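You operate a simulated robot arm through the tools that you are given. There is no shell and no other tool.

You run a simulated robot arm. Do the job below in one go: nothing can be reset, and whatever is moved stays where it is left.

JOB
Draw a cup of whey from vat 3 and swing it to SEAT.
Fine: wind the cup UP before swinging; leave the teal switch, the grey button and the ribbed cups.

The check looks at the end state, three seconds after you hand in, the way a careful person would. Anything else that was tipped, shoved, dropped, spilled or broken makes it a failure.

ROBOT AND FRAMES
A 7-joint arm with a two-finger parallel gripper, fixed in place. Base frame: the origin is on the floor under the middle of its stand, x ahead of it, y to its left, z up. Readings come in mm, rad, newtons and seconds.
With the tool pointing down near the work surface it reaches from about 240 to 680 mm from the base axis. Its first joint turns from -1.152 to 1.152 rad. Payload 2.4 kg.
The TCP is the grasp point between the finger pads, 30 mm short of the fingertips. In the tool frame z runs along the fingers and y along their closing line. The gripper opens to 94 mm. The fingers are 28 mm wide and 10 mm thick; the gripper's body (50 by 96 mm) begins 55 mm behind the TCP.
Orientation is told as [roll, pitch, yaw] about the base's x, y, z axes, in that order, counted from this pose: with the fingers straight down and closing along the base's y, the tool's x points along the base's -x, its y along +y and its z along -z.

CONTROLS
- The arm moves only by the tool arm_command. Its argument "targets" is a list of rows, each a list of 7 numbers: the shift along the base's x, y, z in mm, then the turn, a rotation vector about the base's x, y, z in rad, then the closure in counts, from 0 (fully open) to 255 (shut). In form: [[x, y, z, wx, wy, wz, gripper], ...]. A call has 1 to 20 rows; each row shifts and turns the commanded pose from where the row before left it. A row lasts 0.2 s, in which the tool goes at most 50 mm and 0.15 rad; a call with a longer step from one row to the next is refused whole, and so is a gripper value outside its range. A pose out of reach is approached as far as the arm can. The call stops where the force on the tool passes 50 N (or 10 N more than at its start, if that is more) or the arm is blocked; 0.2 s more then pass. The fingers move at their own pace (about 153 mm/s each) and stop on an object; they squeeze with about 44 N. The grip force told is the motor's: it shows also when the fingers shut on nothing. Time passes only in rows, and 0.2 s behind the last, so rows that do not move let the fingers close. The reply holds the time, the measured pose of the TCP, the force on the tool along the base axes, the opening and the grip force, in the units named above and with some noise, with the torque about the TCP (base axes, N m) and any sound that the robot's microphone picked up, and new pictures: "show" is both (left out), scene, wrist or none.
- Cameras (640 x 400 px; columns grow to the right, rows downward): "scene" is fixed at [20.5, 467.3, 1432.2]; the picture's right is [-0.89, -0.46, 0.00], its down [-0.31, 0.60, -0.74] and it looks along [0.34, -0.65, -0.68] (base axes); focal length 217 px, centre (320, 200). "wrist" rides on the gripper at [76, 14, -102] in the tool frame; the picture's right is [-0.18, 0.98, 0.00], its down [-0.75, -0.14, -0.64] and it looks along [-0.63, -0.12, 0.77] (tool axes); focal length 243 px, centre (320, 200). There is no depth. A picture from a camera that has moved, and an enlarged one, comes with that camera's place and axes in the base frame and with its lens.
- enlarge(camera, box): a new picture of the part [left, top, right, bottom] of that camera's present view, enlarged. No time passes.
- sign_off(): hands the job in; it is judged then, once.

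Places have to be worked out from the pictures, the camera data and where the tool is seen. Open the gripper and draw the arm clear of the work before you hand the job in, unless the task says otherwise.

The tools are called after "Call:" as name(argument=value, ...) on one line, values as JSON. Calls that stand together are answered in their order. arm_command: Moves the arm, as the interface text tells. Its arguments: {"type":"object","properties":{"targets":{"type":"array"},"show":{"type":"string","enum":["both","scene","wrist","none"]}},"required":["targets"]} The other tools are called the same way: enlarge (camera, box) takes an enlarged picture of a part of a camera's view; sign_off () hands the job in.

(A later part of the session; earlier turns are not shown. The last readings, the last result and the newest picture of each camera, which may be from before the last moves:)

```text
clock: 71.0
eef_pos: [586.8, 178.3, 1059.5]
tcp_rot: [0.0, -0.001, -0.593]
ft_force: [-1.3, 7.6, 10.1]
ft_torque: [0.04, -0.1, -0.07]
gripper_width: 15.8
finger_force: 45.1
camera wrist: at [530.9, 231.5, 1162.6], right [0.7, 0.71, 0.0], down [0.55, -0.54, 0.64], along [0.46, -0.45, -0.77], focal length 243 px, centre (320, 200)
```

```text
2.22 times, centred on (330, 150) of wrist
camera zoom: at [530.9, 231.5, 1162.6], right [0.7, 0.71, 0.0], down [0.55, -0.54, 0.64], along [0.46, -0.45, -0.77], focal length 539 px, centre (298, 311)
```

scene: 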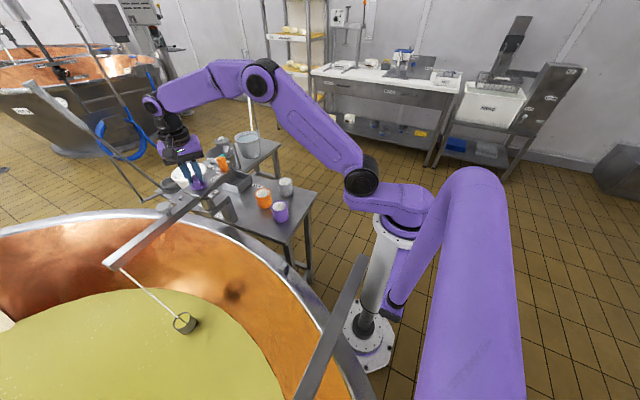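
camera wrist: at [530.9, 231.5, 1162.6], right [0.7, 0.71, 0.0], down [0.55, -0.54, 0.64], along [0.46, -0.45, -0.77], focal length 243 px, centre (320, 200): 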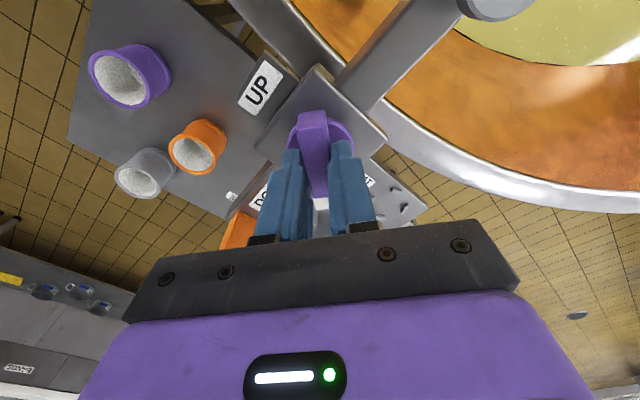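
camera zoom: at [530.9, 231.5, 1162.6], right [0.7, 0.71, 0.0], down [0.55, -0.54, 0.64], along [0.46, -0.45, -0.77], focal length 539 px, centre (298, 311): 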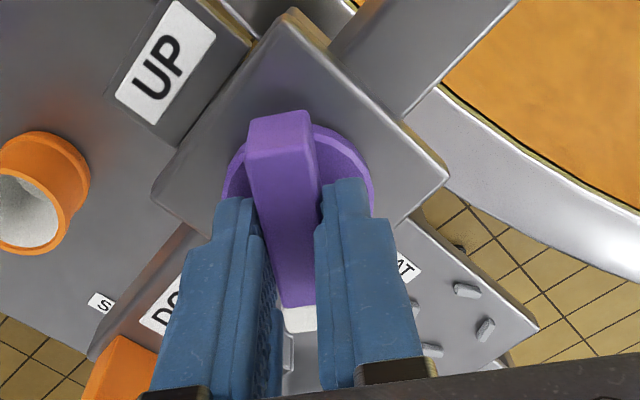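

The cup came up full of whey. I'll keep winding UP at the same gentle pace.

Call:
arm_command(targets=[[0, 0, 0, 0, 0, 0.05, 255], [0, 0, 0, 0, 0, 0.06, 255], [0, 0, 0, 0, 0, 0.06, 255], [0, 0, 0, 0, 0, 0.06, 255], [0, 0, 0, 0, 0, 0.06, 255], [0, 0, 0, 0, 0, 0.06, 255], [0, 0, 0, 0, 0, 0.06, 255], [0, 0, 0, 0, 0, 0.06, 255], [0, 0, 0, 0, 0, 0.06, 255], [0, 0, 0, 0, 0, 0.06, 255], [0, 0, 0, 0, 0, 0.06, 255], [0, 0, 0, 0, 0, 0.06, 255], [0, 0, 0, 0, 0, 0.06, 255], [0, 0, 0, 0, 0, 0.06, 255], [0, 0, 0, 0, 0, 0.06, 255], [0, 0, 0, 0, 0, 0.06, 255], [0, 0, 0, 0, 0, 0.06, 255], [0, 0, 0, 0, 0, 0.06, 255], [0, 0, 0, 0, 0, 0.06, 255], [0, 0, 0, 0, 0, 0.06, 255]], show="scene")

Call:
arm_command(targets=[[0, 0, 0, 0, 0, 0.05, 255], [0, 0, 0, 0, 0, 0.06, 255], [0, 0, 0, 0, 0, 0.06, 255], [0, 0, 0, 0, 0, 0.06, 255], [0, 0, 0, 0, 0, 0.06, 255], [0, 0, 0, 0, 0, 0.06, 255], [0, 0, 0, 0, 0, 0.06, 255], [0, 0, 0, 0, 0, 0.06, 255], [0, 0, 0, 0, 0, 0.06, 255], [0, 0, 0, 0, 0, 0.06, 255], [0, 0, 0, 0, 0, 0.06, 255], [0, 0, 0, 0, 0, 0.06, 255], [0, 0, 0, 0, 0, 0.06, 255], [0, 0, 0, 0, 0, 0.06, 255], [0, 0, 0, 0, 0, 0.06, 255], [0, 0, 0, 0, 0, 0.06, 255], [0, 0, 0, 0, 0, 0.06, 255], [0, 0, 0, 0, 0, 0.06, 255], [0, 0, 0, 0, 0, 0.03, 255]])

Call:
enlarge(camera="scene", box=[60, 150, 270, 350])

Call:
enlarge(camera="wrist", box=[230, 60, 430, 240])

```text
clock: 75.2
eef_pos: [587.2, 178.5, 1060.6]
tcp_rot: [-0.002, -0.002, 0.598]
ft_force: [4.9, 4.0, 13.2]
ft_torque: [-0.45, 1.09, -0.02]
gripper_width: 15.8
finger_force: 44.8
```

scene: 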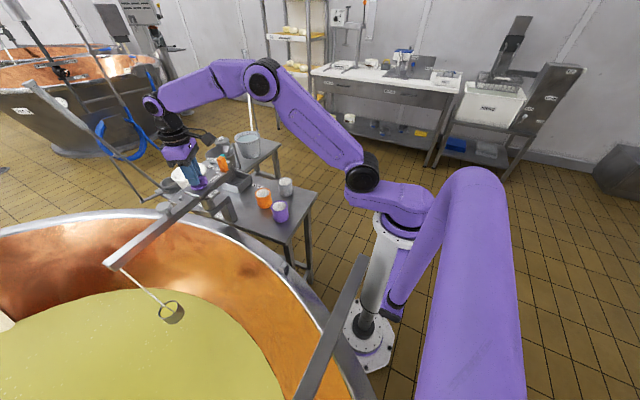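

```text
clock: 79.2
eef_pos: [586.6, 177.2, 1060.6]
tcp_rot: [-0.001, 0.0, 1.699]
ft_force: [8.6, 1.1, 8.0]
ft_torque: [0.5, -0.26, -0.06]
gripper_width: 16.1
finger_force: 45.2
camera wrist: at [581.9, 99.5, 1162.4], right [-1.0, 0.06, 0.0], down [0.04, 0.77, 0.64], along [0.04, 0.64, -0.77], focal length 243 px, centre (320, 200)
```

scene: 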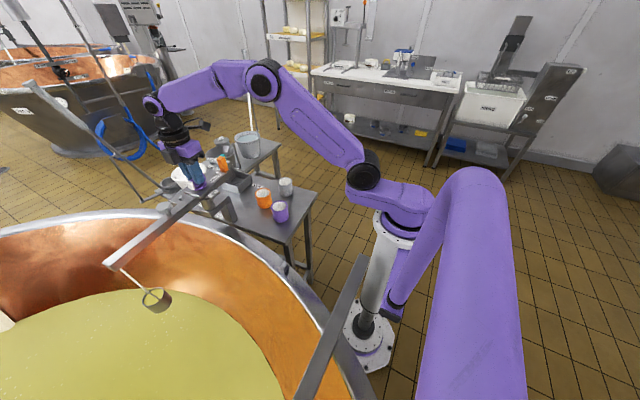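
wrist: 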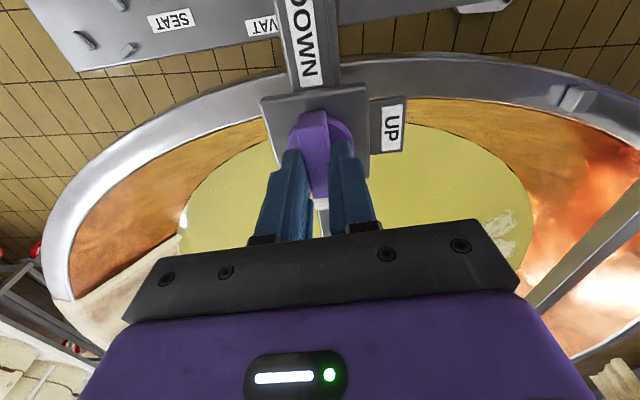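

```text
2.00 times, centred on (165, 250) of scene
camera zoom: at [20.6, 467.2, 1432.2], right [-0.89, -0.46, 0.0], down [-0.31, 0.6, -0.74], along [0.34, -0.65, -0.68], focal length 434 px, centre (630, 100)
```

zoom: 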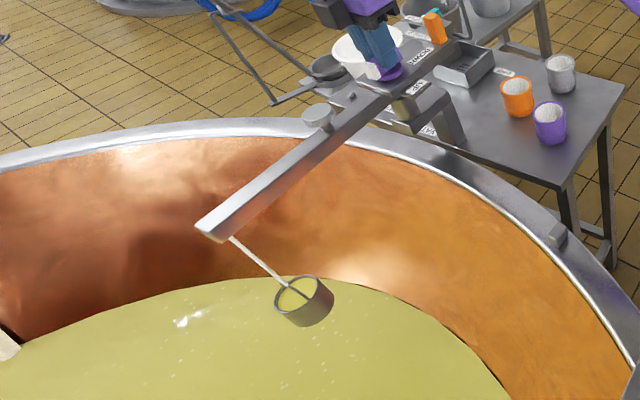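

```text
2.22 times, centred on (330, 150) of wrist
camera zoom: at [581.9, 99.5, 1162.4], right [-1.0, 0.06, 0.0], down [0.04, 0.77, 0.64], along [0.04, 0.64, -0.77], focal length 539 px, centre (298, 311)
```

zoom: 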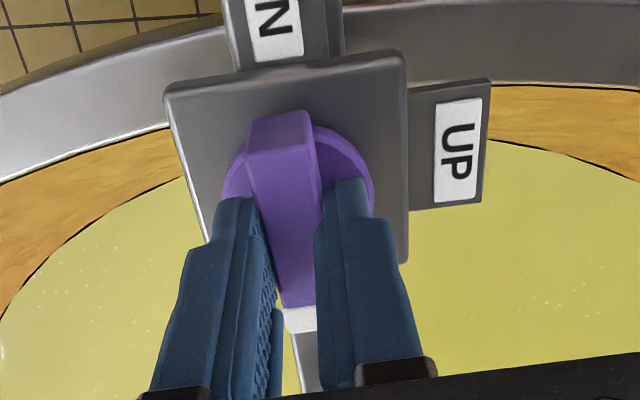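

The knob is now halfway-plus, with the cup full and about 220 mm up. I'll loosen slightly first to confirm the knob holds with the full cup before regripping.

Call:
arm_command(targets=[[0, 0, 0, 0, 0, 0, 185], [0, 0, 0, 0, 0, 0, 185], [0, 0, 0, 0, 0, 0, 185], [0, 0, 0, 0, 0, 0, 185]], show="both")

Call:
enlarge(camera="wrist", box=[230, 60, 430, 240])

Call:
enlarge(camera="scene", box=[60, 150, 270, 350])

```text
clock: 80.2
eef_pos: [587.7, 178.2, 1059.7]
tcp_rot: [0.001, 0.0, 1.699]
ft_force: [0.6, -0.5, 0.4]
ft_torque: [0.03, 0.01, 0.0]
gripper_width: 26.2
finger_force: 0.1
camera wrist: at [581.7, 99.4, 1162.5], right [-1.0, 0.06, 0.0], down [0.04, 0.77, 0.64], along [0.04, 0.64, -0.77], focal length 243 px, centre (320, 200)
```

scene: 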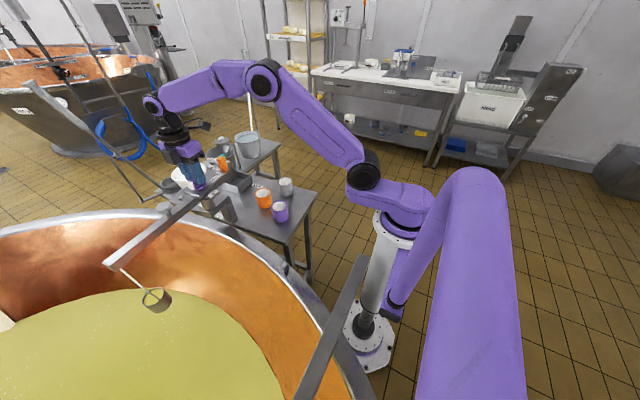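
wrist: 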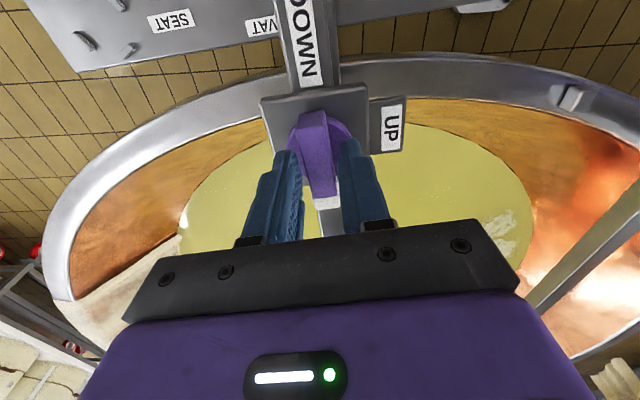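

```text
2.22 times, centred on (330, 150) of wrist
camera zoom: at [581.7, 99.4, 1162.5], right [-1.0, 0.06, 0.0], down [0.04, 0.77, 0.64], along [0.04, 0.64, -0.77], focal length 539 px, centre (298, 311)
```

zoom: 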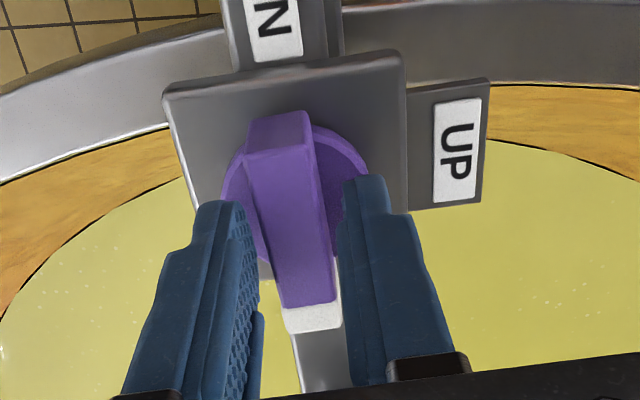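

```text
2.00 times, centred on (165, 250) of scene
camera zoom: at [20.5, 467.3, 1432.2], right [-0.89, -0.46, 0.0], down [-0.31, 0.6, -0.74], along [0.34, -0.65, -0.68], focal length 434 px, centre (630, 100)
```

zoom: 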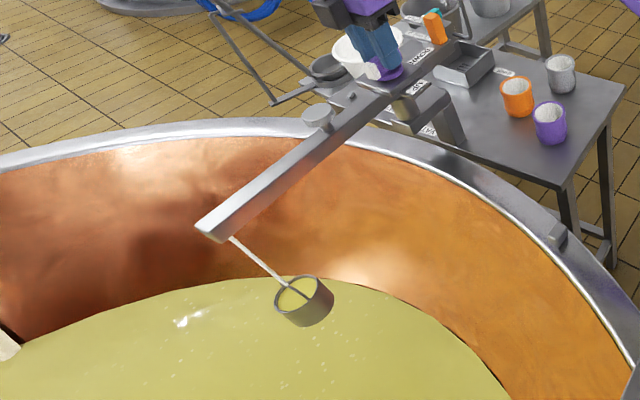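

The knob holds with the full cup. I'll open fully and rotate the gripper back 180° for the regrip.

Call:
arm_command(targets=[[0, 0, 0, 0, 0, 0, 0], [0, 0, 0, 0, 0, 0, 0], [0, 0, 0, 0, 0, -0.148, 0], [0, 0, 0, 0, 0, -0.148, 0], [0, 0, 0, 0, 0, -0.148, 0], [0, 0, 0, 0, 0, -0.148, 0], [0, 0, 0, 0, 0, -0.148, 0], [0, 0, 0, 0, 0, -0.148, 0], [0, 0, 0, 0, 0, -0.148, 0], [0, 0, 0, 0, 0, -0.148, 0], [0, 0, 0, 0, 0, -0.148, 0], [0, 0, 0, 0, 0, -0.148, 0], [0, 0, 0, 0, 0, -0.148, 0], [0, 0, 0, 0, 0, -0.148, 0], [0, 0, 0, 0, 0, -0.148, 0], [0, 0, 0, 0, 0, -0.148, 0], [0, 0, 0, 0, 0, -0.148, 0], [0, 0, 0, 0, 0, -0.148, 0], [0, 0, 0, 0, 0, -0.148, 0], [0, 0, 0, 0, 0, -0.148, 0]], show="none")

Call:
arm_command(targets=[[0, 0, 0, 0, 0, -0.148, 0], [0, 0, 0, 0, 0, -0.148, 0], [0, 0, 0, 0, 0, -0.148, 0], [0, 0, 0, 0, 0, -0.034, 0], [0, 0, 0, 0, 0, 0, 0]])

Call:
enlarge(camera="wrist", box=[230, 60, 430, 240])

Call:
enlarge(camera="scene", box=[60, 150, 270, 350])

```text
clock: 84.4
eef_pos: [587.4, 178.9, 1060.0]
tcp_rot: [-0.001, -0.001, -0.969]
ft_force: [-0.4, 0.7, -0.3]
ft_torque: [0.0, -0.02, 0.0]
gripper_width: 93.9
finger_force: 0.1
```

```text
clock: 85.6
eef_pos: [587.7, 178.2, 1059.0]
tcp_rot: [-0.001, 0.001, -1.445]
ft_force: [0.4, 0.0, 0.2]
ft_torque: [-0.01, 0.04, 0.0]
gripper_width: 94.1
finger_force: 0.2
camera wrist: at [590.7, 254.3, 1162.8], right [1.0, -0.06, 0.0], down [-0.05, -0.77, 0.64], along [-0.04, -0.64, -0.77], focal length 243 px, centre (320, 200)
```

scene: 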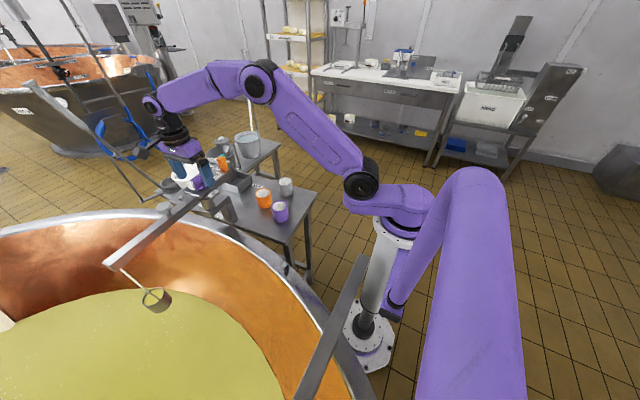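
wrist: 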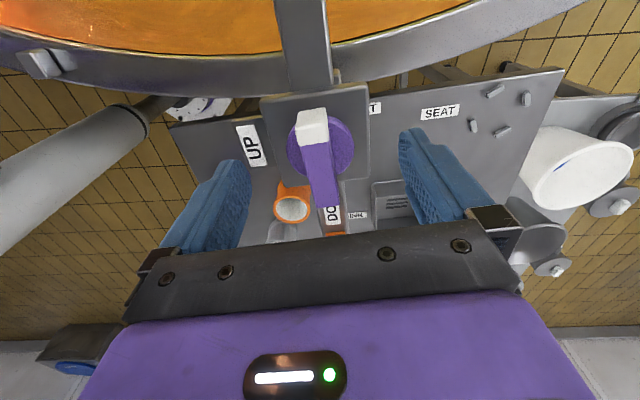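

```text
2.22 times, centred on (330, 150) of wrist
camera zoom: at [590.7, 254.3, 1162.8], right [1.0, -0.06, 0.0], down [-0.05, -0.77, 0.64], along [-0.04, -0.64, -0.77], focal length 539 px, centre (298, 311)
```

zoom: 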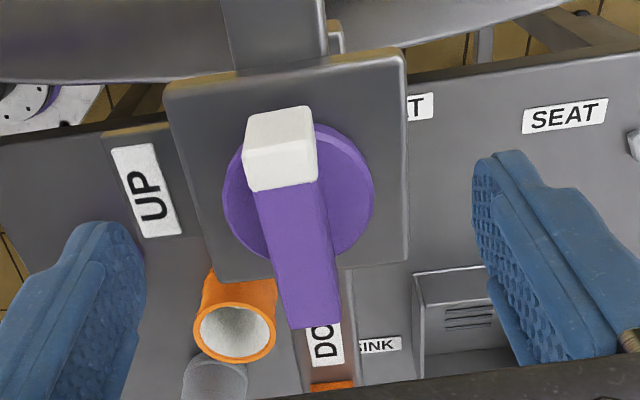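

```text
2.00 times, centred on (165, 250) of scene
camera zoom: at [20.5, 467.3, 1432.2], right [-0.89, -0.46, 0.0], down [-0.31, 0.6, -0.74], along [0.34, -0.65, -0.68], focal length 434 px, centre (630, 100)
```

zoom: 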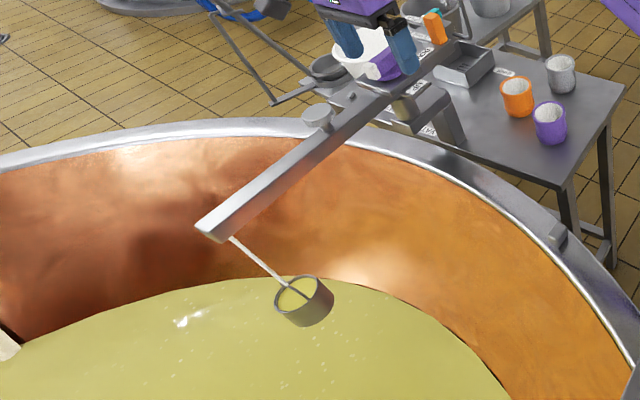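

The knob stayed put and the fin is aligned with the fingers. I'll close and wind the last 90° up to the UP mark.

Call:
arm_command(targets=[[0, 0, 0, 0, 0, 0, 150], [0, 0, 0, 0, 0, 0, 255], [0, 0, 0, 0, 0, 0, 255], [0, 0, 0, 0, 0, 0.05, 255], [0, 0, 0, 0, 0, 0.06, 255], [0, 0, 0, 0, 0, 0.06, 255], [0, 0, 0, 0, 0, 0.06, 255], [0, 0, 0, 0, 0, 0.06, 255], [0, 0, 0, 0, 0, 0.06, 255], [0, 0, 0, 0, 0, 0.06, 255], [0, 0, 0, 0, 0, 0.06, 255], [0, 0, 0, 0, 0, 0.06, 255], [0, 0, 0, 0, 0, 0.06, 255], [0, 0, 0, 0, 0, 0.06, 255], [0, 0, 0, 0, 0, 0.06, 255], [0, 0, 0, 0, 0, 0.06, 255], [0, 0, 0, 0, 0, 0.06, 255], [0, 0, 0, 0, 0, 0.06, 255], [0, 0, 0, 0, 0, 0.06, 255]], show="scene")

Call:
arm_command(targets=[[0, 0, 0, 0, 0, 0.06, 255], [0, 0, 0, 0, 0, 0.06, 255], [0, 0, 0, 0, 0, 0.06, 255], [0, 0, 0, 0, 0, 0.06, 255], [0, 0, 0, 0, 0, 0.06, 255], [0, 0, 0, 0, 0, 0.06, 255], [0, 0, 0, 0, 0, 0.06, 255], [0, 0, 0, 0, 0, 0.06, 255], [0, 0, 0, 0, 0, 0.06, 255], [0, 0, 0, 0, 0, 0.03, 255], [0, 0, 0, 0, 0, 0, 255]])

Call:
enlarge(camera="wrist", box=[230, 60, 430, 240])

Call:
enlarge(camera="scene", box=[60, 150, 270, 350])

```text
clock: 89.6
eef_pos: [587.1, 178.2, 1061.1]
tcp_rot: [0.004, -0.004, -0.493]
ft_force: [10.0, 2.2, 16.8]
ft_torque: [0.46, 0.93, -0.03]
gripper_width: 15.9
finger_force: 45.2
```

scene: 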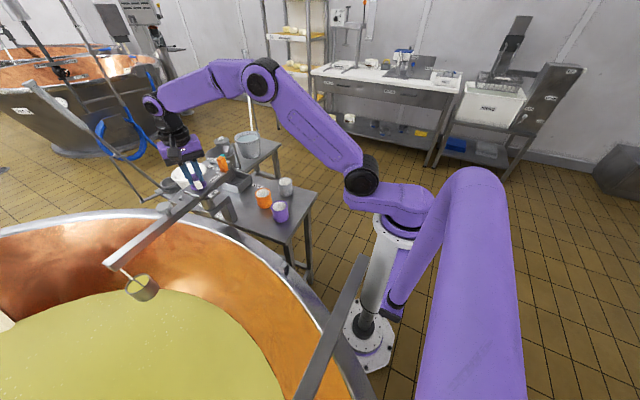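

```text
clock: 92.0
eef_pos: [586.6, 177.6, 1061.0]
tcp_rot: [-0.001, 0.0, 0.078]
ft_force: [0.3, 2.3, 21.0]
ft_torque: [0.07, -0.36, 0.0]
gripper_width: 15.7
finger_force: 45.0
camera wrist: at [509.2, 185.2, 1162.7], right [0.11, 0.99, 0.0], down [0.76, -0.08, 0.64], along [0.64, -0.07, -0.77], focal length 243 px, centre (320, 200)
```

scene: 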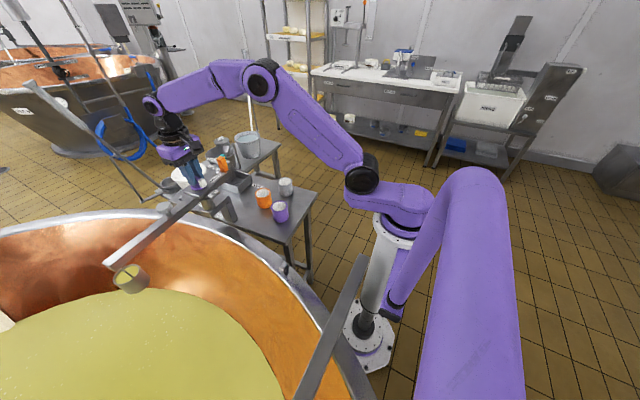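
wrist: 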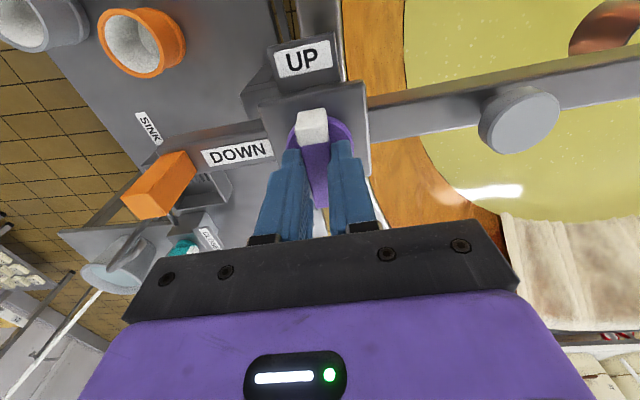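

```text
2.22 times, centred on (330, 150) of wrist
camera zoom: at [509.2, 185.2, 1162.7], right [0.11, 0.99, 0.0], down [0.76, -0.08, 0.64], along [0.64, -0.07, -0.77], focal length 539 px, centre (298, 311)
```

zoom: 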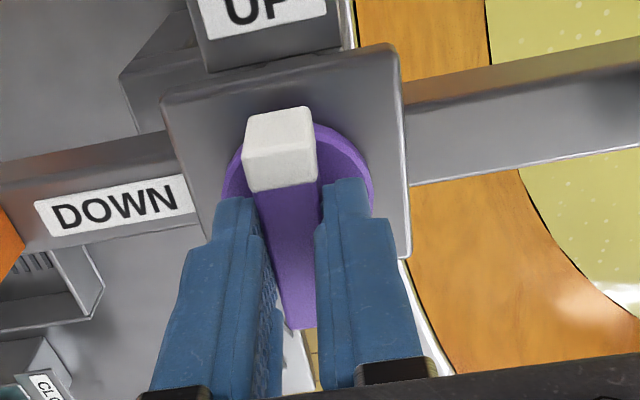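

```text
2.00 times, centred on (165, 250) of scene
camera zoom: at [20.1, 467.2, 1432.2], right [-0.89, -0.46, 0.0], down [-0.31, 0.6, -0.74], along [0.34, -0.65, -0.68], focal length 434 px, centre (630, 100)
```

zoom: 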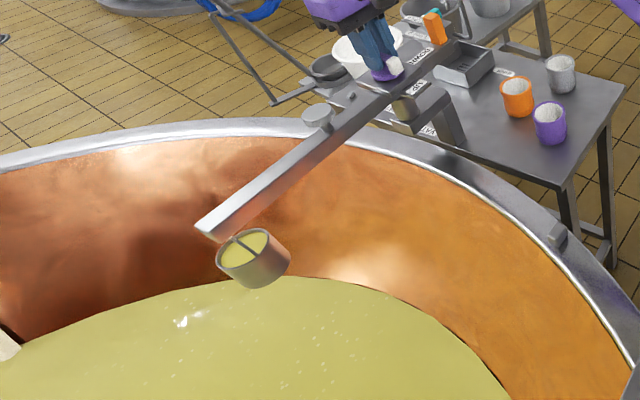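

The cup is UP and full, and the pointer is back on UP. I'll add a hair more turn to rest it on its stop, release, raise, and move over the orange handle.

Call:
arm_command(targets=[[0, 0, 0, 0, 0, 0.02, 255], [0, 0, 0, 0, 0, 0, 255], [0, 0, 0, 0, 0, 0, 200], [0, 0, 0, 0, 0, 0, 100], [0, 0, 0, 0, 0, 0, 0], [0, 0, 20, 0, 0, 0, 0], [0, 0, 30, 0, 0, 0, 0], [0, 0, 30, 0, 0, 0, 0], [0, 0, 10, 0, 0, 0.1, 0]])

Call:
enlarge(camera="wrist", box=[230, 30, 430, 210])

Call:
enlarge(camera="scene", box=[60, 150, 270, 350])

```text
clock: 94.0
eef_pos: [586.5, 178.9, 1150.1]
tcp_rot: [0.0, 0.0, 0.199]
ft_force: [0.2, 0.1, -0.7]
ft_torque: [0.05, 0.02, -0.01]
gripper_width: 94.1
finger_force: 0.1
camera wrist: at [507.8, 176.5, 1252.6], right [-0.01, 1.0, 0.0], down [0.77, 0.01, 0.64], along [0.64, 0.01, -0.77], focal length 243 px, centre (320, 200)
```

scene: 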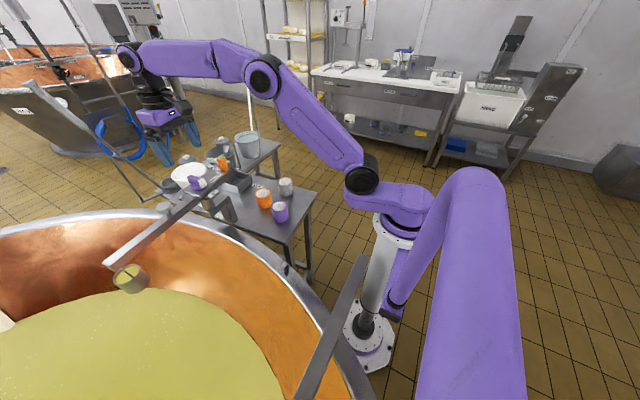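
wrist: 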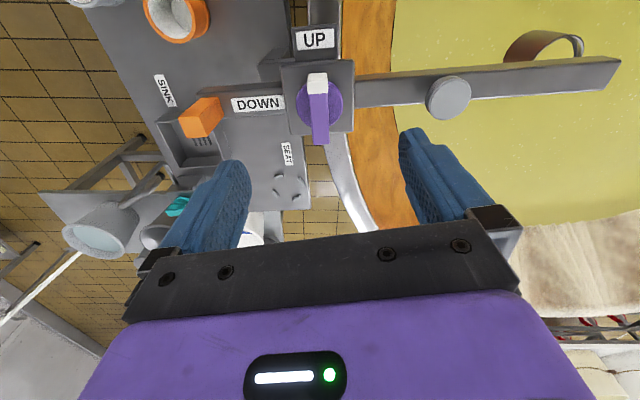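

```text
2.22 times, centred on (330, 120) of wrist
camera zoom: at [507.8, 176.5, 1252.6], right [-0.01, 1.0, 0.0], down [0.77, 0.01, 0.64], along [0.64, 0.01, -0.77], focal length 539 px, centre (298, 378)
```

zoom: 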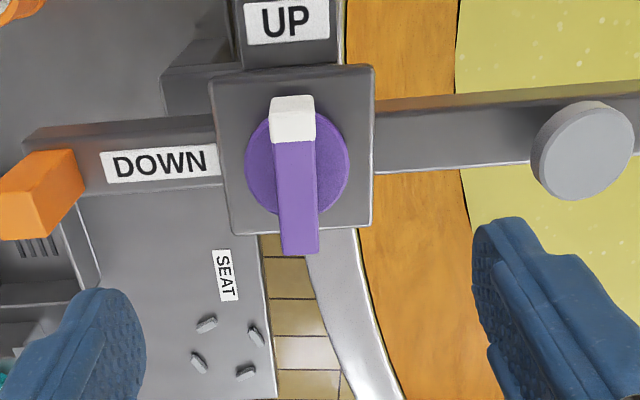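

```text
2.00 times, centred on (165, 250) of scene
camera zoom: at [20.5, 467.3, 1432.2], right [-0.89, -0.46, 0.0], down [-0.31, 0.6, -0.74], along [0.34, -0.65, -0.68], focal length 434 px, centre (630, 100)
```

zoom: 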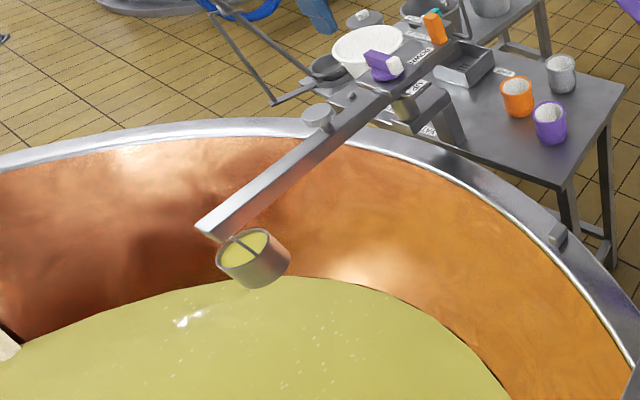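

The pointer is on UP and the cup is full and level. I'll move over the handle with the yaw turned to match the boom.

Call:
arm_command(targets=[[0.9, -11.1, 0, 0, 0, 0.145, 0], [0.9, -11.1, 0, 0, 0, 0.145, 0], [0.9, -11.1, 0, 0, 0, 0.145, 0], [0.9, -11.1, 0, 0, 0, 0.145, 0], [0.9, -11.1, 0, 0, 0, 0.145, 0], [0.9, -11.1, 0, 0, 0, 0.145, 0], [0.9, -11.1, 0, 0, 0, 0.145, 0], [0.9, -11.1, 0, 0, 0, 0.145, 0], [0.9, -11.1, 0, 0, 0, 0.145, 0], [0.9, -11.1, 0, 0, 0, 0.145, 0], [0, 0, -30, 0, 0, 0, 0], [0, 0, -30, 0, 0, 0, 0], [0, 0, -20, 0, 0, 0, 0], [0, 0, -10, 0, 0, 0, 0]])

Call:
enlarge(camera="wrist", box=[230, 80, 430, 240])

Call:
enlarge(camera="scene", box=[160, 140, 270, 220])

```text
clock: 97.0
eef_pos: [596.1, 66.2, 1059.9]
tcp_rot: [-0.002, -0.001, 1.647]
ft_force: [0.2, -0.1, -0.1]
ft_torque: [-0.04, 0.01, -0.04]
gripper_width: 94.2
finger_force: 0.1
camera wrist: at [586.9, -11.5, 1163.1], right [-0.99, 0.11, 0.0], down [0.08, 0.76, 0.64], along [0.07, 0.64, -0.77], focal length 243 px, centre (320, 200)
```

scene: 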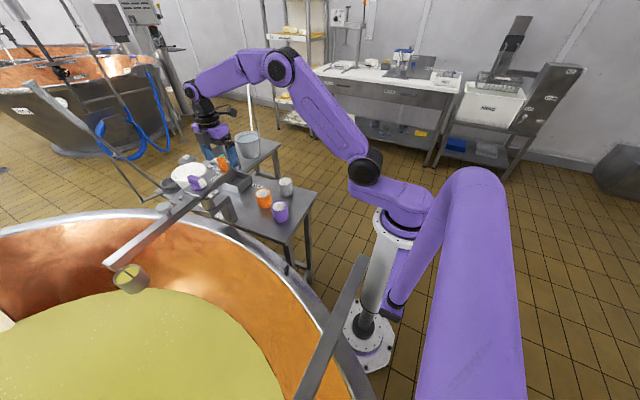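
wrist: 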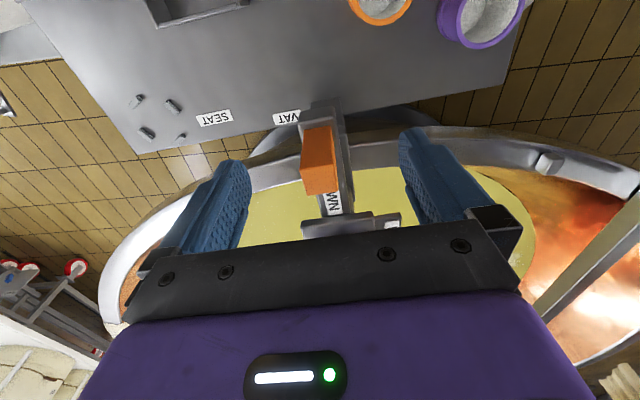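

```text
2.50 times, centred on (330, 160) of wrist
camera zoom: at [586.9, -11.5, 1163.1], right [-0.99, 0.11, 0.0], down [0.08, 0.76, 0.64], along [0.07, 0.64, -0.77], focal length 606 px, centre (295, 300)
```

zoom: 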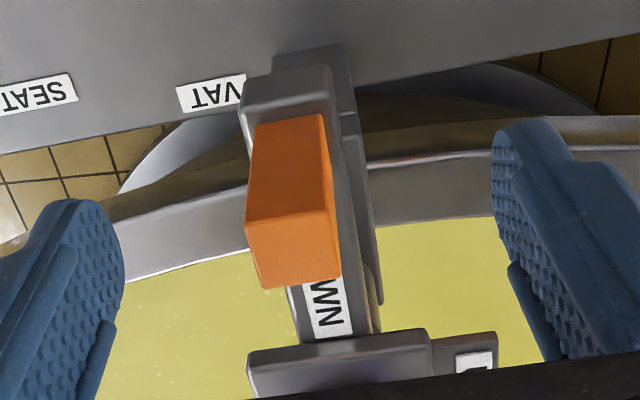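

```text
5.00 times, centred on (215, 180) of scene
camera zoom: at [20.5, 467.3, 1432.2], right [-0.89, -0.46, 0.0], down [-0.31, 0.6, -0.74], along [0.34, -0.65, -0.68], focal length 1086 px, centre (845, 300)
```

zoom: 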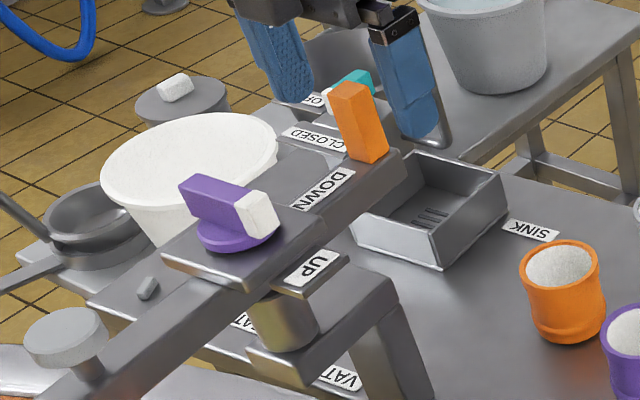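

The handle is at (595.5, 67.7), between the fingers. I'll lower around it and close to a snug cage, keeping the full cup still.

Call:
arm_command(targets=[[-0.6, 1.5, -8, 0, 0, 0, 0], [0, 0, -8, 0, 0, 0, 0], [0, 0, -6, 0, 0, 0, 0], [0, 0, 0, 0, 0, 0, 120], [0, 0, 0, 0, 0, 0, 170], [0, 0, 0, 0, 0, 0, 190], [0, 0, 0, 0, 0, 0, 195], [0, 0, 0, 0, 0, 0, 195]])

Call:
enlarge(camera="wrist", box=[230, 80, 430, 240])

Call:
enlarge(camera="scene", box=[60, 150, 270, 350])

```text
clock: 98.8
eef_pos: [595.7, 69.2, 1038.6]
tcp_rot: [0.0, -0.001, 1.648]
ft_force: [1.8, 0.0, -0.4]
ft_torque: [0.03, 0.01, 0.0]
gripper_width: 23.1
finger_force: 1.1
camera wrist: at [585.7, -9.8, 1140.8], right [-0.99, 0.11, 0.0], down [0.08, 0.76, 0.64], along [0.07, 0.64, -0.77], focal length 243 px, centre (320, 200)
```

scene: 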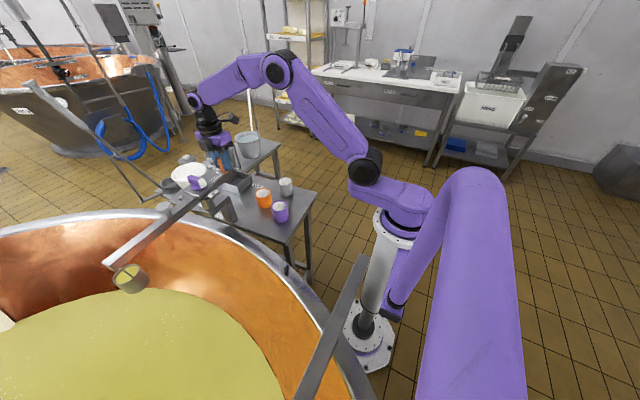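
wrist: 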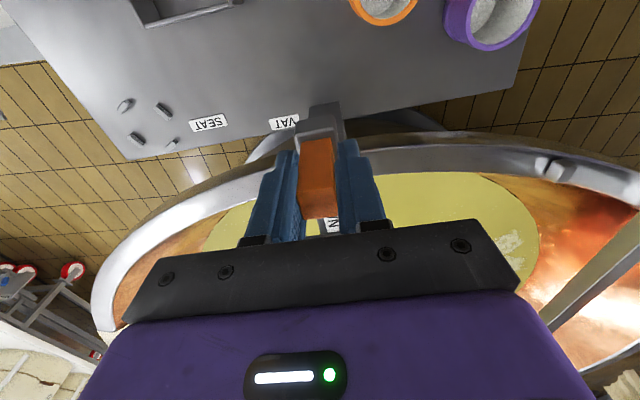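

```text
2.50 times, centred on (330, 160) of wrist
camera zoom: at [585.7, -9.8, 1140.8], right [-0.99, 0.11, 0.0], down [0.08, 0.76, 0.64], along [0.07, 0.64, -0.77], focal length 606 px, centre (295, 300)
```

zoom: 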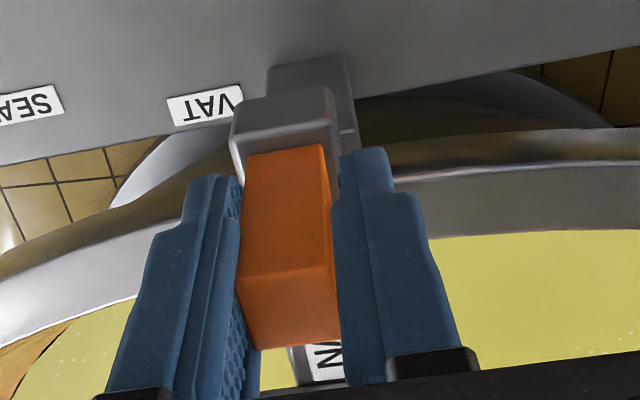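

```text
2.00 times, centred on (165, 250) of scene
camera zoom: at [20.6, 467.3, 1432.2], right [-0.89, -0.46, 0.0], down [-0.31, 0.6, -0.74], along [0.34, -0.65, -0.68], focal length 434 px, centre (630, 100)
```

zoom: 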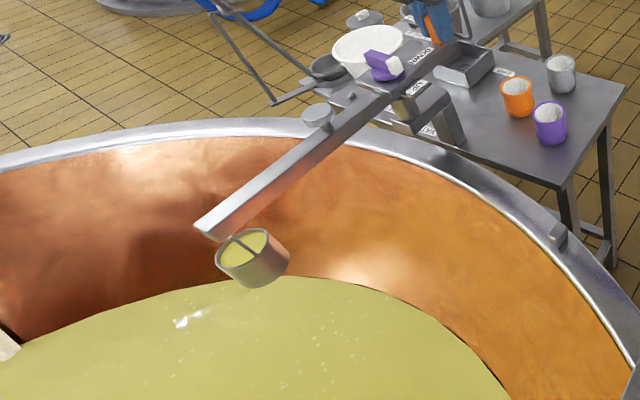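

The cage is snug at 23 mm and the cup is steady. I'll start the slow clockwise swing, first 33° at about 0.15 rad/s.

Call:
arm_command(targets=[[-1.11, -0.08, 0, 0, 0, -0.01, 195], [-2.22, -0.12, 0, 0, 0, -0.02, 195], [-3.33, -0.1, 0, 0, 0, -0.03, 195], [-3.33, 0, 0, 0, 0, -0.03, 195], [-3.33, 0.1, 0, 0, 0, -0.03, 195], [-3.32, 0.2, 0, 0, 0, -0.03, 195], [-3.32, 0.3, 0, 0, 0, -0.03, 195], [-3.31, 0.4, 0, 0, 0, -0.03, 195], [-3.29, 0.5, 0, 0, 0, -0.03, 195], [-3.28, 0.6, 0, 0, 0, -0.03, 195], [-3.26, 0.69, 0, 0, 0, -0.03, 195], [-3.23, 0.79, 0, 0, 0, -0.03, 195], [-3.21, 0.89, 0, 0, 0, -0.03, 195], [-3.18, 0.98, 0, 0, 0, -0.03, 195], [-3.15, 1.08, 0, 0, 0, -0.03, 195], [-3.12, 1.17, 0, 0, 0, -0.03, 195], [-3.08, 1.27, 0, 0, 0, -0.03, 195], [-3.04, 1.36, 0, 0, 0, -0.03, 195], [-3.0, 1.45, 0, 0, 0, -0.03, 195], [-2.95, 1.54, 0, 0, 0, -0.03, 195]])

Call:
enlarge(camera="scene", box=[60, 130, 270, 320])

Call:
enlarge(camera="wrist", box=[230, 80, 430, 240])

```text
clock: 103.0
eef_pos: [535.0, 81.8, 1037.5]
tcp_rot: [0.0, 0.001, 1.076]
ft_force: [0.8, 0.0, -0.1]
ft_torque: [0.0, -0.03, 0.0]
gripper_width: 22.5
finger_force: 0.5
camera wrist: at [484.5, 20.8, 1140.0], right [-0.78, 0.63, 0.0], down [0.48, 0.6, 0.64], along [0.4, 0.5, -0.77], focal length 243 px, centre (320, 200)
```

scene: 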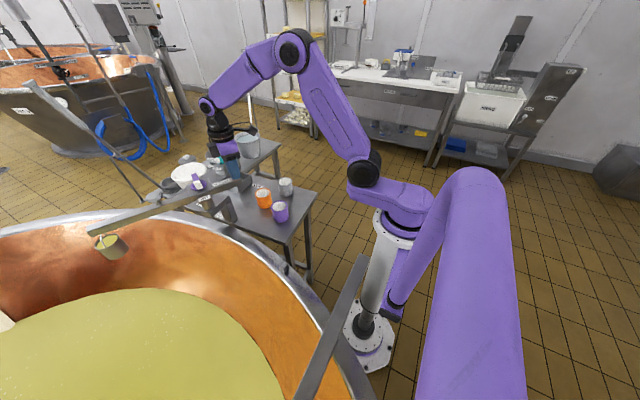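
wrist: 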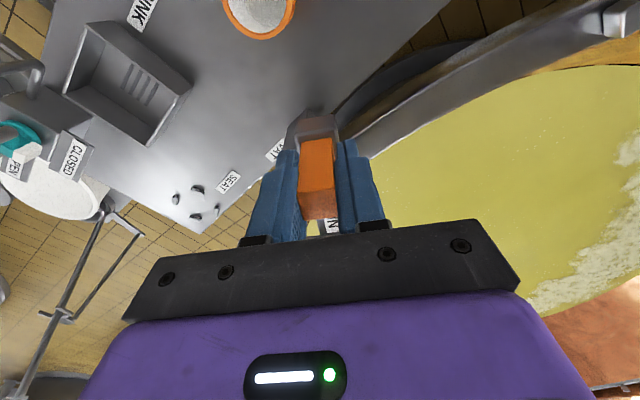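

```text
2.11 times, centred on (165, 225) of scene
camera zoom: at [20.5, 467.3, 1432.2], right [-0.89, -0.46, 0.0], down [-0.31, 0.6, -0.74], along [0.34, -0.65, -0.68], focal length 457 px, centre (646, 147)
```

zoom: 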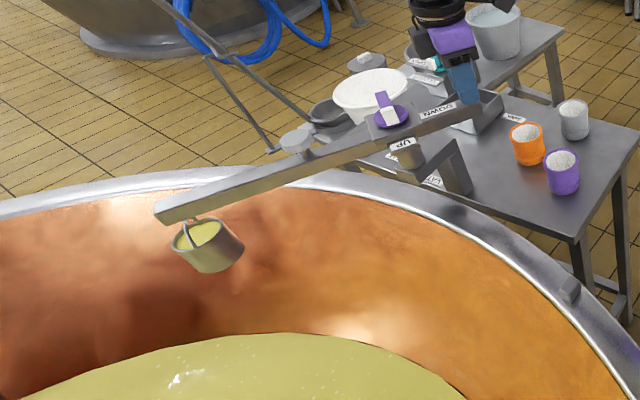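

```text
2.50 times, centred on (330, 160) of wrist
camera zoom: at [484.5, 20.8, 1140.0], right [-0.78, 0.63, 0.0], down [0.48, 0.6, 0.64], along [0.4, 0.5, -0.77], focal length 606 px, centre (295, 300)
```

zoom: 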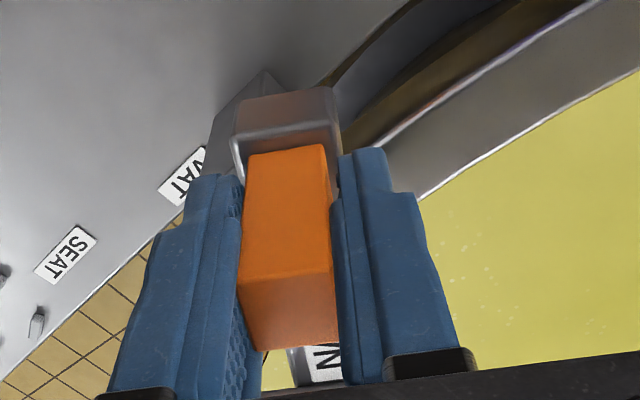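

The cup is upright and full with the knob still on UP, and the handle stays centred. I'll continue the slow swing.

Call:
arm_command(targets=[[-2.91, 1.63, 0, 0, 0, -0.03, 195], [-2.86, 1.71, 0, 0, 0, -0.03, 195], [-2.8, 1.8, 0, 0, 0, -0.03, 195], [-2.75, 1.88, 0, 0, 0, -0.03, 195], [-2.69, 1.96, 0, 0, 0, -0.03, 195], [-2.63, 2.04, 0, 0, 0, -0.03, 195], [-2.57, 2.12, 0, 0, 0, -0.03, 195], [-2.5, 2.2, 0, 0, 0, -0.03, 195], [-2.44, 2.27, 0, 0, 0, -0.03, 195], [-2.37, 2.34, 0, 0, 0, -0.03, 195], [-2.3, 2.41, 0, 0, 0, -0.03, 195], [-2.22, 2.48, 0, 0, 0, -0.03, 195], [-2.15, 2.55, 0, 0, 0, -0.03, 195], [-2.07, 2.61, 0, 0, 0, -0.03, 195], [-1.99, 2.67, 0, 0, 0, -0.03, 195], [-1.91, 2.73, 0, 0, 0, -0.03, 195], [-1.83, 2.78, 0, 0, 0, -0.03, 195], [-1.74, 2.84, 0, 0, 0, -0.03, 195], [-1.66, 2.89, 0, 0, 0, -0.03, 195], [-1.57, 2.94, 0, 0, 0, -0.03, 195]])

Call:
enlarge(camera="scene", box=[60, 120, 270, 280])

Call:
enlarge(camera="wrist", box=[230, 80, 430, 240])

```text
clock: 107.2
eef_pos: [488.2, 128.5, 1038.2]
tcp_rot: [0.0, 0.002, 0.475]
ft_force: [-0.2, -1.2, 0.2]
ft_torque: [-0.02, -0.01, -0.01]
gripper_width: 22.3
finger_force: 0.1
camera wrist: at [413.3, 105.2, 1140.7], right [-0.29, 0.96, 0.0], down [0.73, 0.22, 0.64], along [0.62, 0.18, -0.77], focal length 243 px, centre (320, 200)
```

scene: 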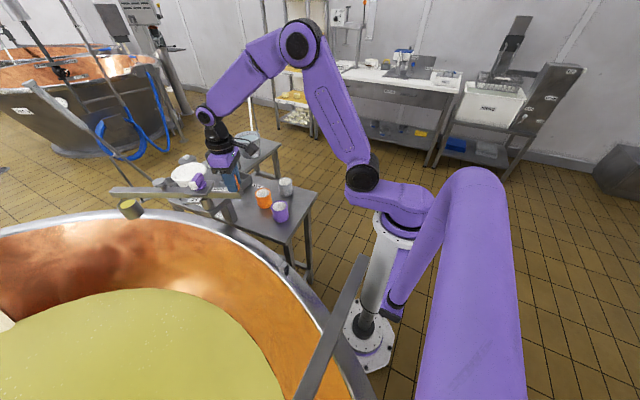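
wrist: 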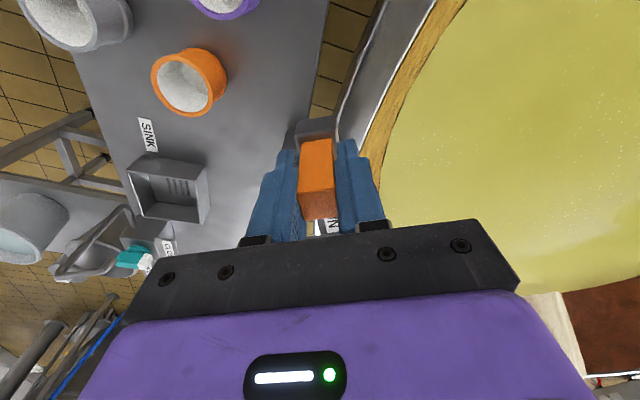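

```text
2.50 times, centred on (165, 200) of scene
camera zoom: at [20.5, 467.3, 1432.2], right [-0.89, -0.46, 0.0], down [-0.31, 0.6, -0.74], along [0.34, -0.65, -0.68], focal length 543 px, centre (708, 200)
```

zoom: 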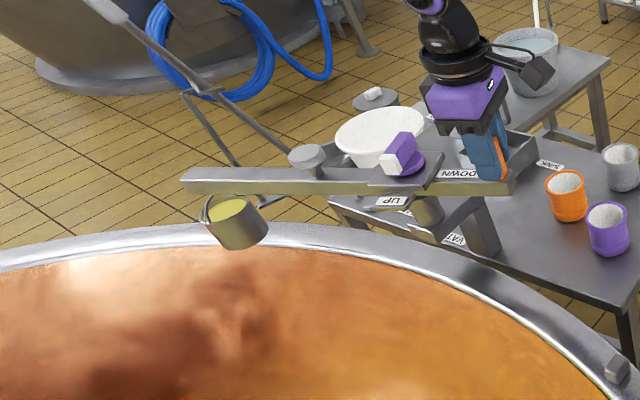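

```text
2.50 times, centred on (330, 160) of wrist
camera zoom: at [413.3, 105.2, 1140.7], right [-0.29, 0.96, 0.0], down [0.73, 0.22, 0.64], along [0.62, 0.18, -0.77], focal length 606 px, centre (295, 300)
```

zoom: 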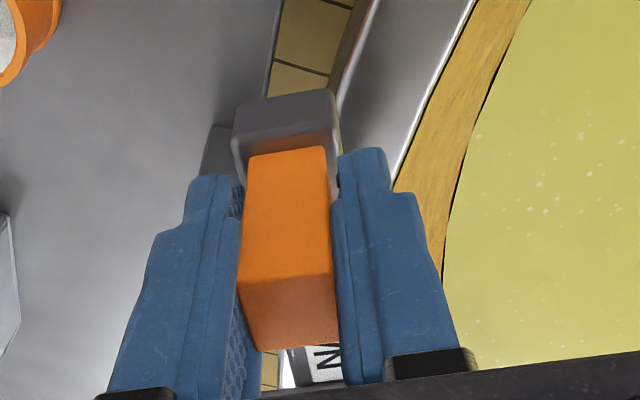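

The cup is passing over the rim upright with the whey still in it. I'll continue the swing toward SEAT.

Call:
arm_command(targets=[[-1.48, 2.98, 0, 0, 0, -0.03, 195], [-1.39, 3.03, 0, 0, 0, -0.03, 195], [-1.3, 3.07, 0, 0, 0, -0.03, 195], [-1.21, 3.1, 0, 0, 0, -0.03, 195], [-1.11, 3.14, 0, 0, 0, -0.03, 195], [-1.02, 3.17, 0, 0, 0, -0.03, 195], [-0.92, 3.2, 0, 0, 0, -0.03, 195], [-0.83, 3.23, 0, 0, 0, -0.03, 195], [-0.73, 3.25, 0, 0, 0, -0.03, 195], [-0.63, 3.27, 0, 0, 0, -0.03, 195], [-0.53, 3.29, 0, 0, 0, -0.03, 195], [-0.43, 3.3, 0, 0, 0, -0.03, 195], [-0.33, 3.31, 0, 0, 0, -0.03, 195], [-0.23, 3.32, 0, 0, 0, -0.03, 195], [-0.13, 3.33, 0, 0, 0, -0.03, 195], [-0.03, 3.33, 0, 0, 0, -0.03, 195], [0.07, 3.33, 0, 0, 0, -0.03, 195], [0.16, 3.33, 0, 0, 0, -0.03, 195], [0.26, 3.32, 0, 0, 0, -0.03, 195], [0.36, 3.31, 0, 0, 0, -0.03, 195]])

Call:
enlarge(camera="scene", box=[100, 120, 260, 240])

Call:
enlarge(camera="wrist", box=[230, 80, 430, 240])

```text
clock: 111.4
eef_pos: [477.5, 192.7, 1037.9]
tcp_rot: [0.0, 0.0, -0.125]
ft_force: [0.5, -1.3, -0.8]
ft_torque: [-0.02, 0.02, -0.02]
gripper_width: 22.5
finger_force: 1.0
camera wrist: at [402.8, 215.3, 1140.4], right [0.3, 0.95, 0.0], down [0.73, -0.23, 0.64], along [0.61, -0.2, -0.77], focal length 243 px, centre (320, 200)
```

scene: 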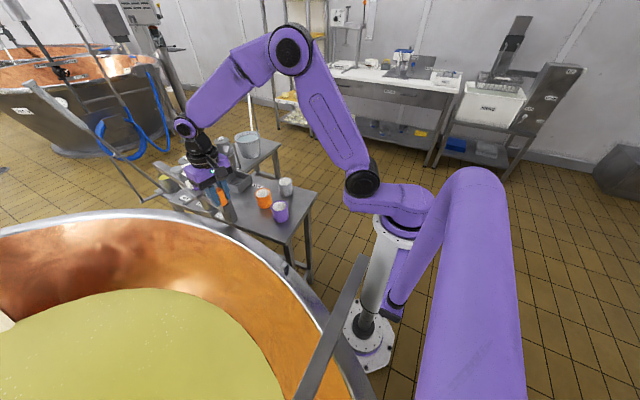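
wrist: 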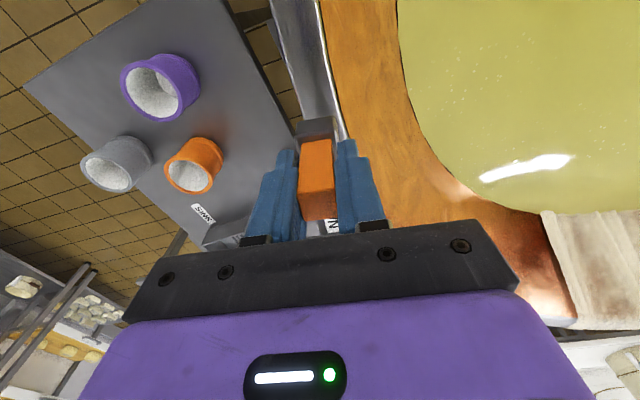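

```text
3.33 times, centred on (180, 180) of scene
camera zoom: at [20.5, 467.2, 1432.2], right [-0.89, -0.46, 0.0], down [-0.31, 0.6, -0.74], along [0.34, -0.65, -0.68], focal length 724 px, centre (787, 267)
```

zoom: 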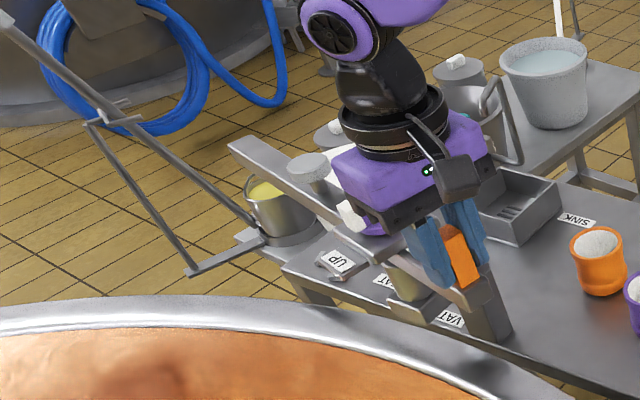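

```text
2.50 times, centred on (330, 160) of wrist
camera zoom: at [402.8, 215.3, 1140.4], right [0.3, 0.95, 0.0], down [0.73, -0.23, 0.64], along [0.61, -0.2, -0.77], focal length 606 px, centre (295, 300)
```

zoom: 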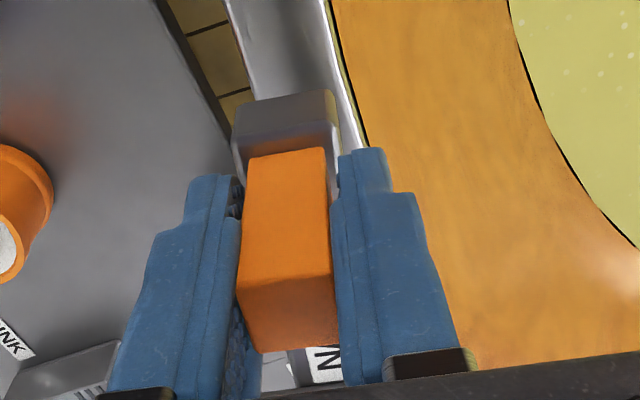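

The boom is at about -7°. I'll make the last 8° to SEAT, tapering the speed.

Call:
arm_command(targets=[[0.3, 2.2, 0, 0, 0, -0.02, 195], [0.56, 3.3, 0, 0, 0, -0.03, 195], [0.6, 3.28, 0, 0, 0, -0.03, 195], [0.58, 2.7, 0, 0, 0, -0.025, 195], [0.45, 2.16, 0, 0, 0, -0.02, 195], [0.28, 1.08, 0, 0, 0, -0.01, 195], [0, 0, 0, 0, 0, 0, 195], [0, 0, 0, 0, 0, 0, 195]])

Call:
enlarge(camera="scene", box=[130, 130, 250, 220])

Call:
enlarge(camera="wrist", box=[230, 80, 430, 240])

```text
clock: 113.2
eef_pos: [480.5, 206.2, 1037.5]
tcp_rot: [0.0, -0.001, -0.26]
ft_force: [0.2, -1.4, -0.9]
ft_torque: [0.0, 0.01, -0.02]
gripper_width: 22.6
finger_force: 0.6
camera wrist: at [409.6, 239.8, 1140.4], right [0.43, 0.9, 0.0], down [0.69, -0.33, 0.64], along [0.58, -0.28, -0.77], focal length 243 px, centre (320, 200)
```

scene: 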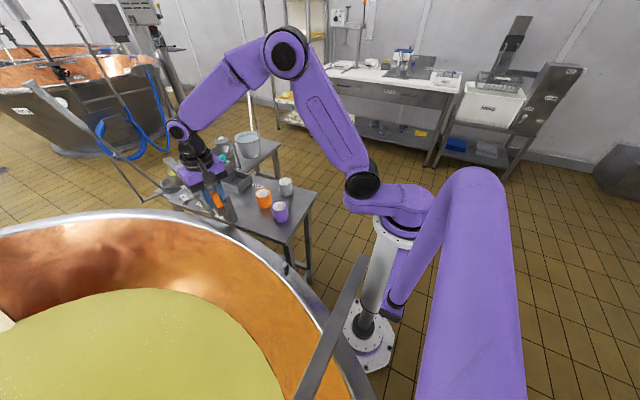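
wrist: 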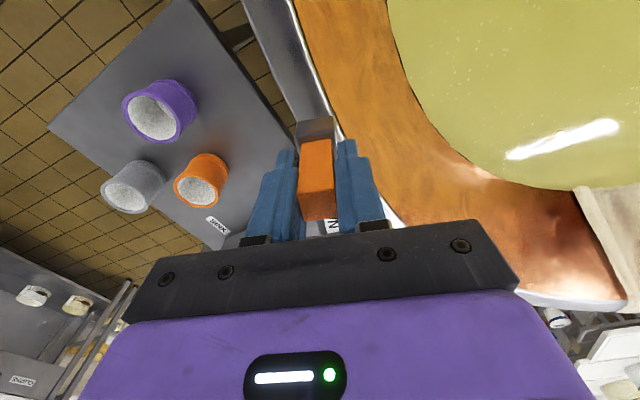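

```text
4.44 times, centred on (190, 175) of scene
camera zoom: at [20.5, 467.2, 1432.2], right [-0.89, -0.46, 0.0], down [-0.31, 0.6, -0.74], along [0.34, -0.65, -0.68], focal length 966 px, centre (898, 311)
```

zoom: 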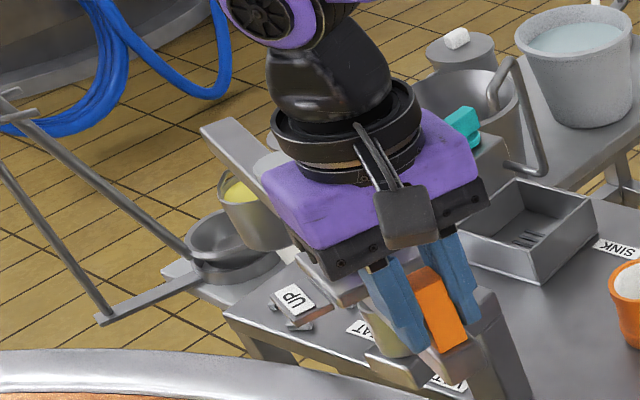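

```text
2.50 times, centred on (330, 160) of wrist
camera zoom: at [409.6, 239.8, 1140.4], right [0.43, 0.9, 0.0], down [0.69, -0.33, 0.64], along [0.58, -0.28, -0.77], focal length 606 px, centre (295, 300)
```

zoom: 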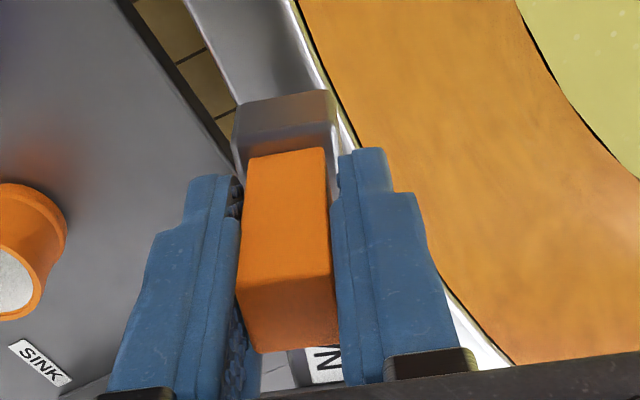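

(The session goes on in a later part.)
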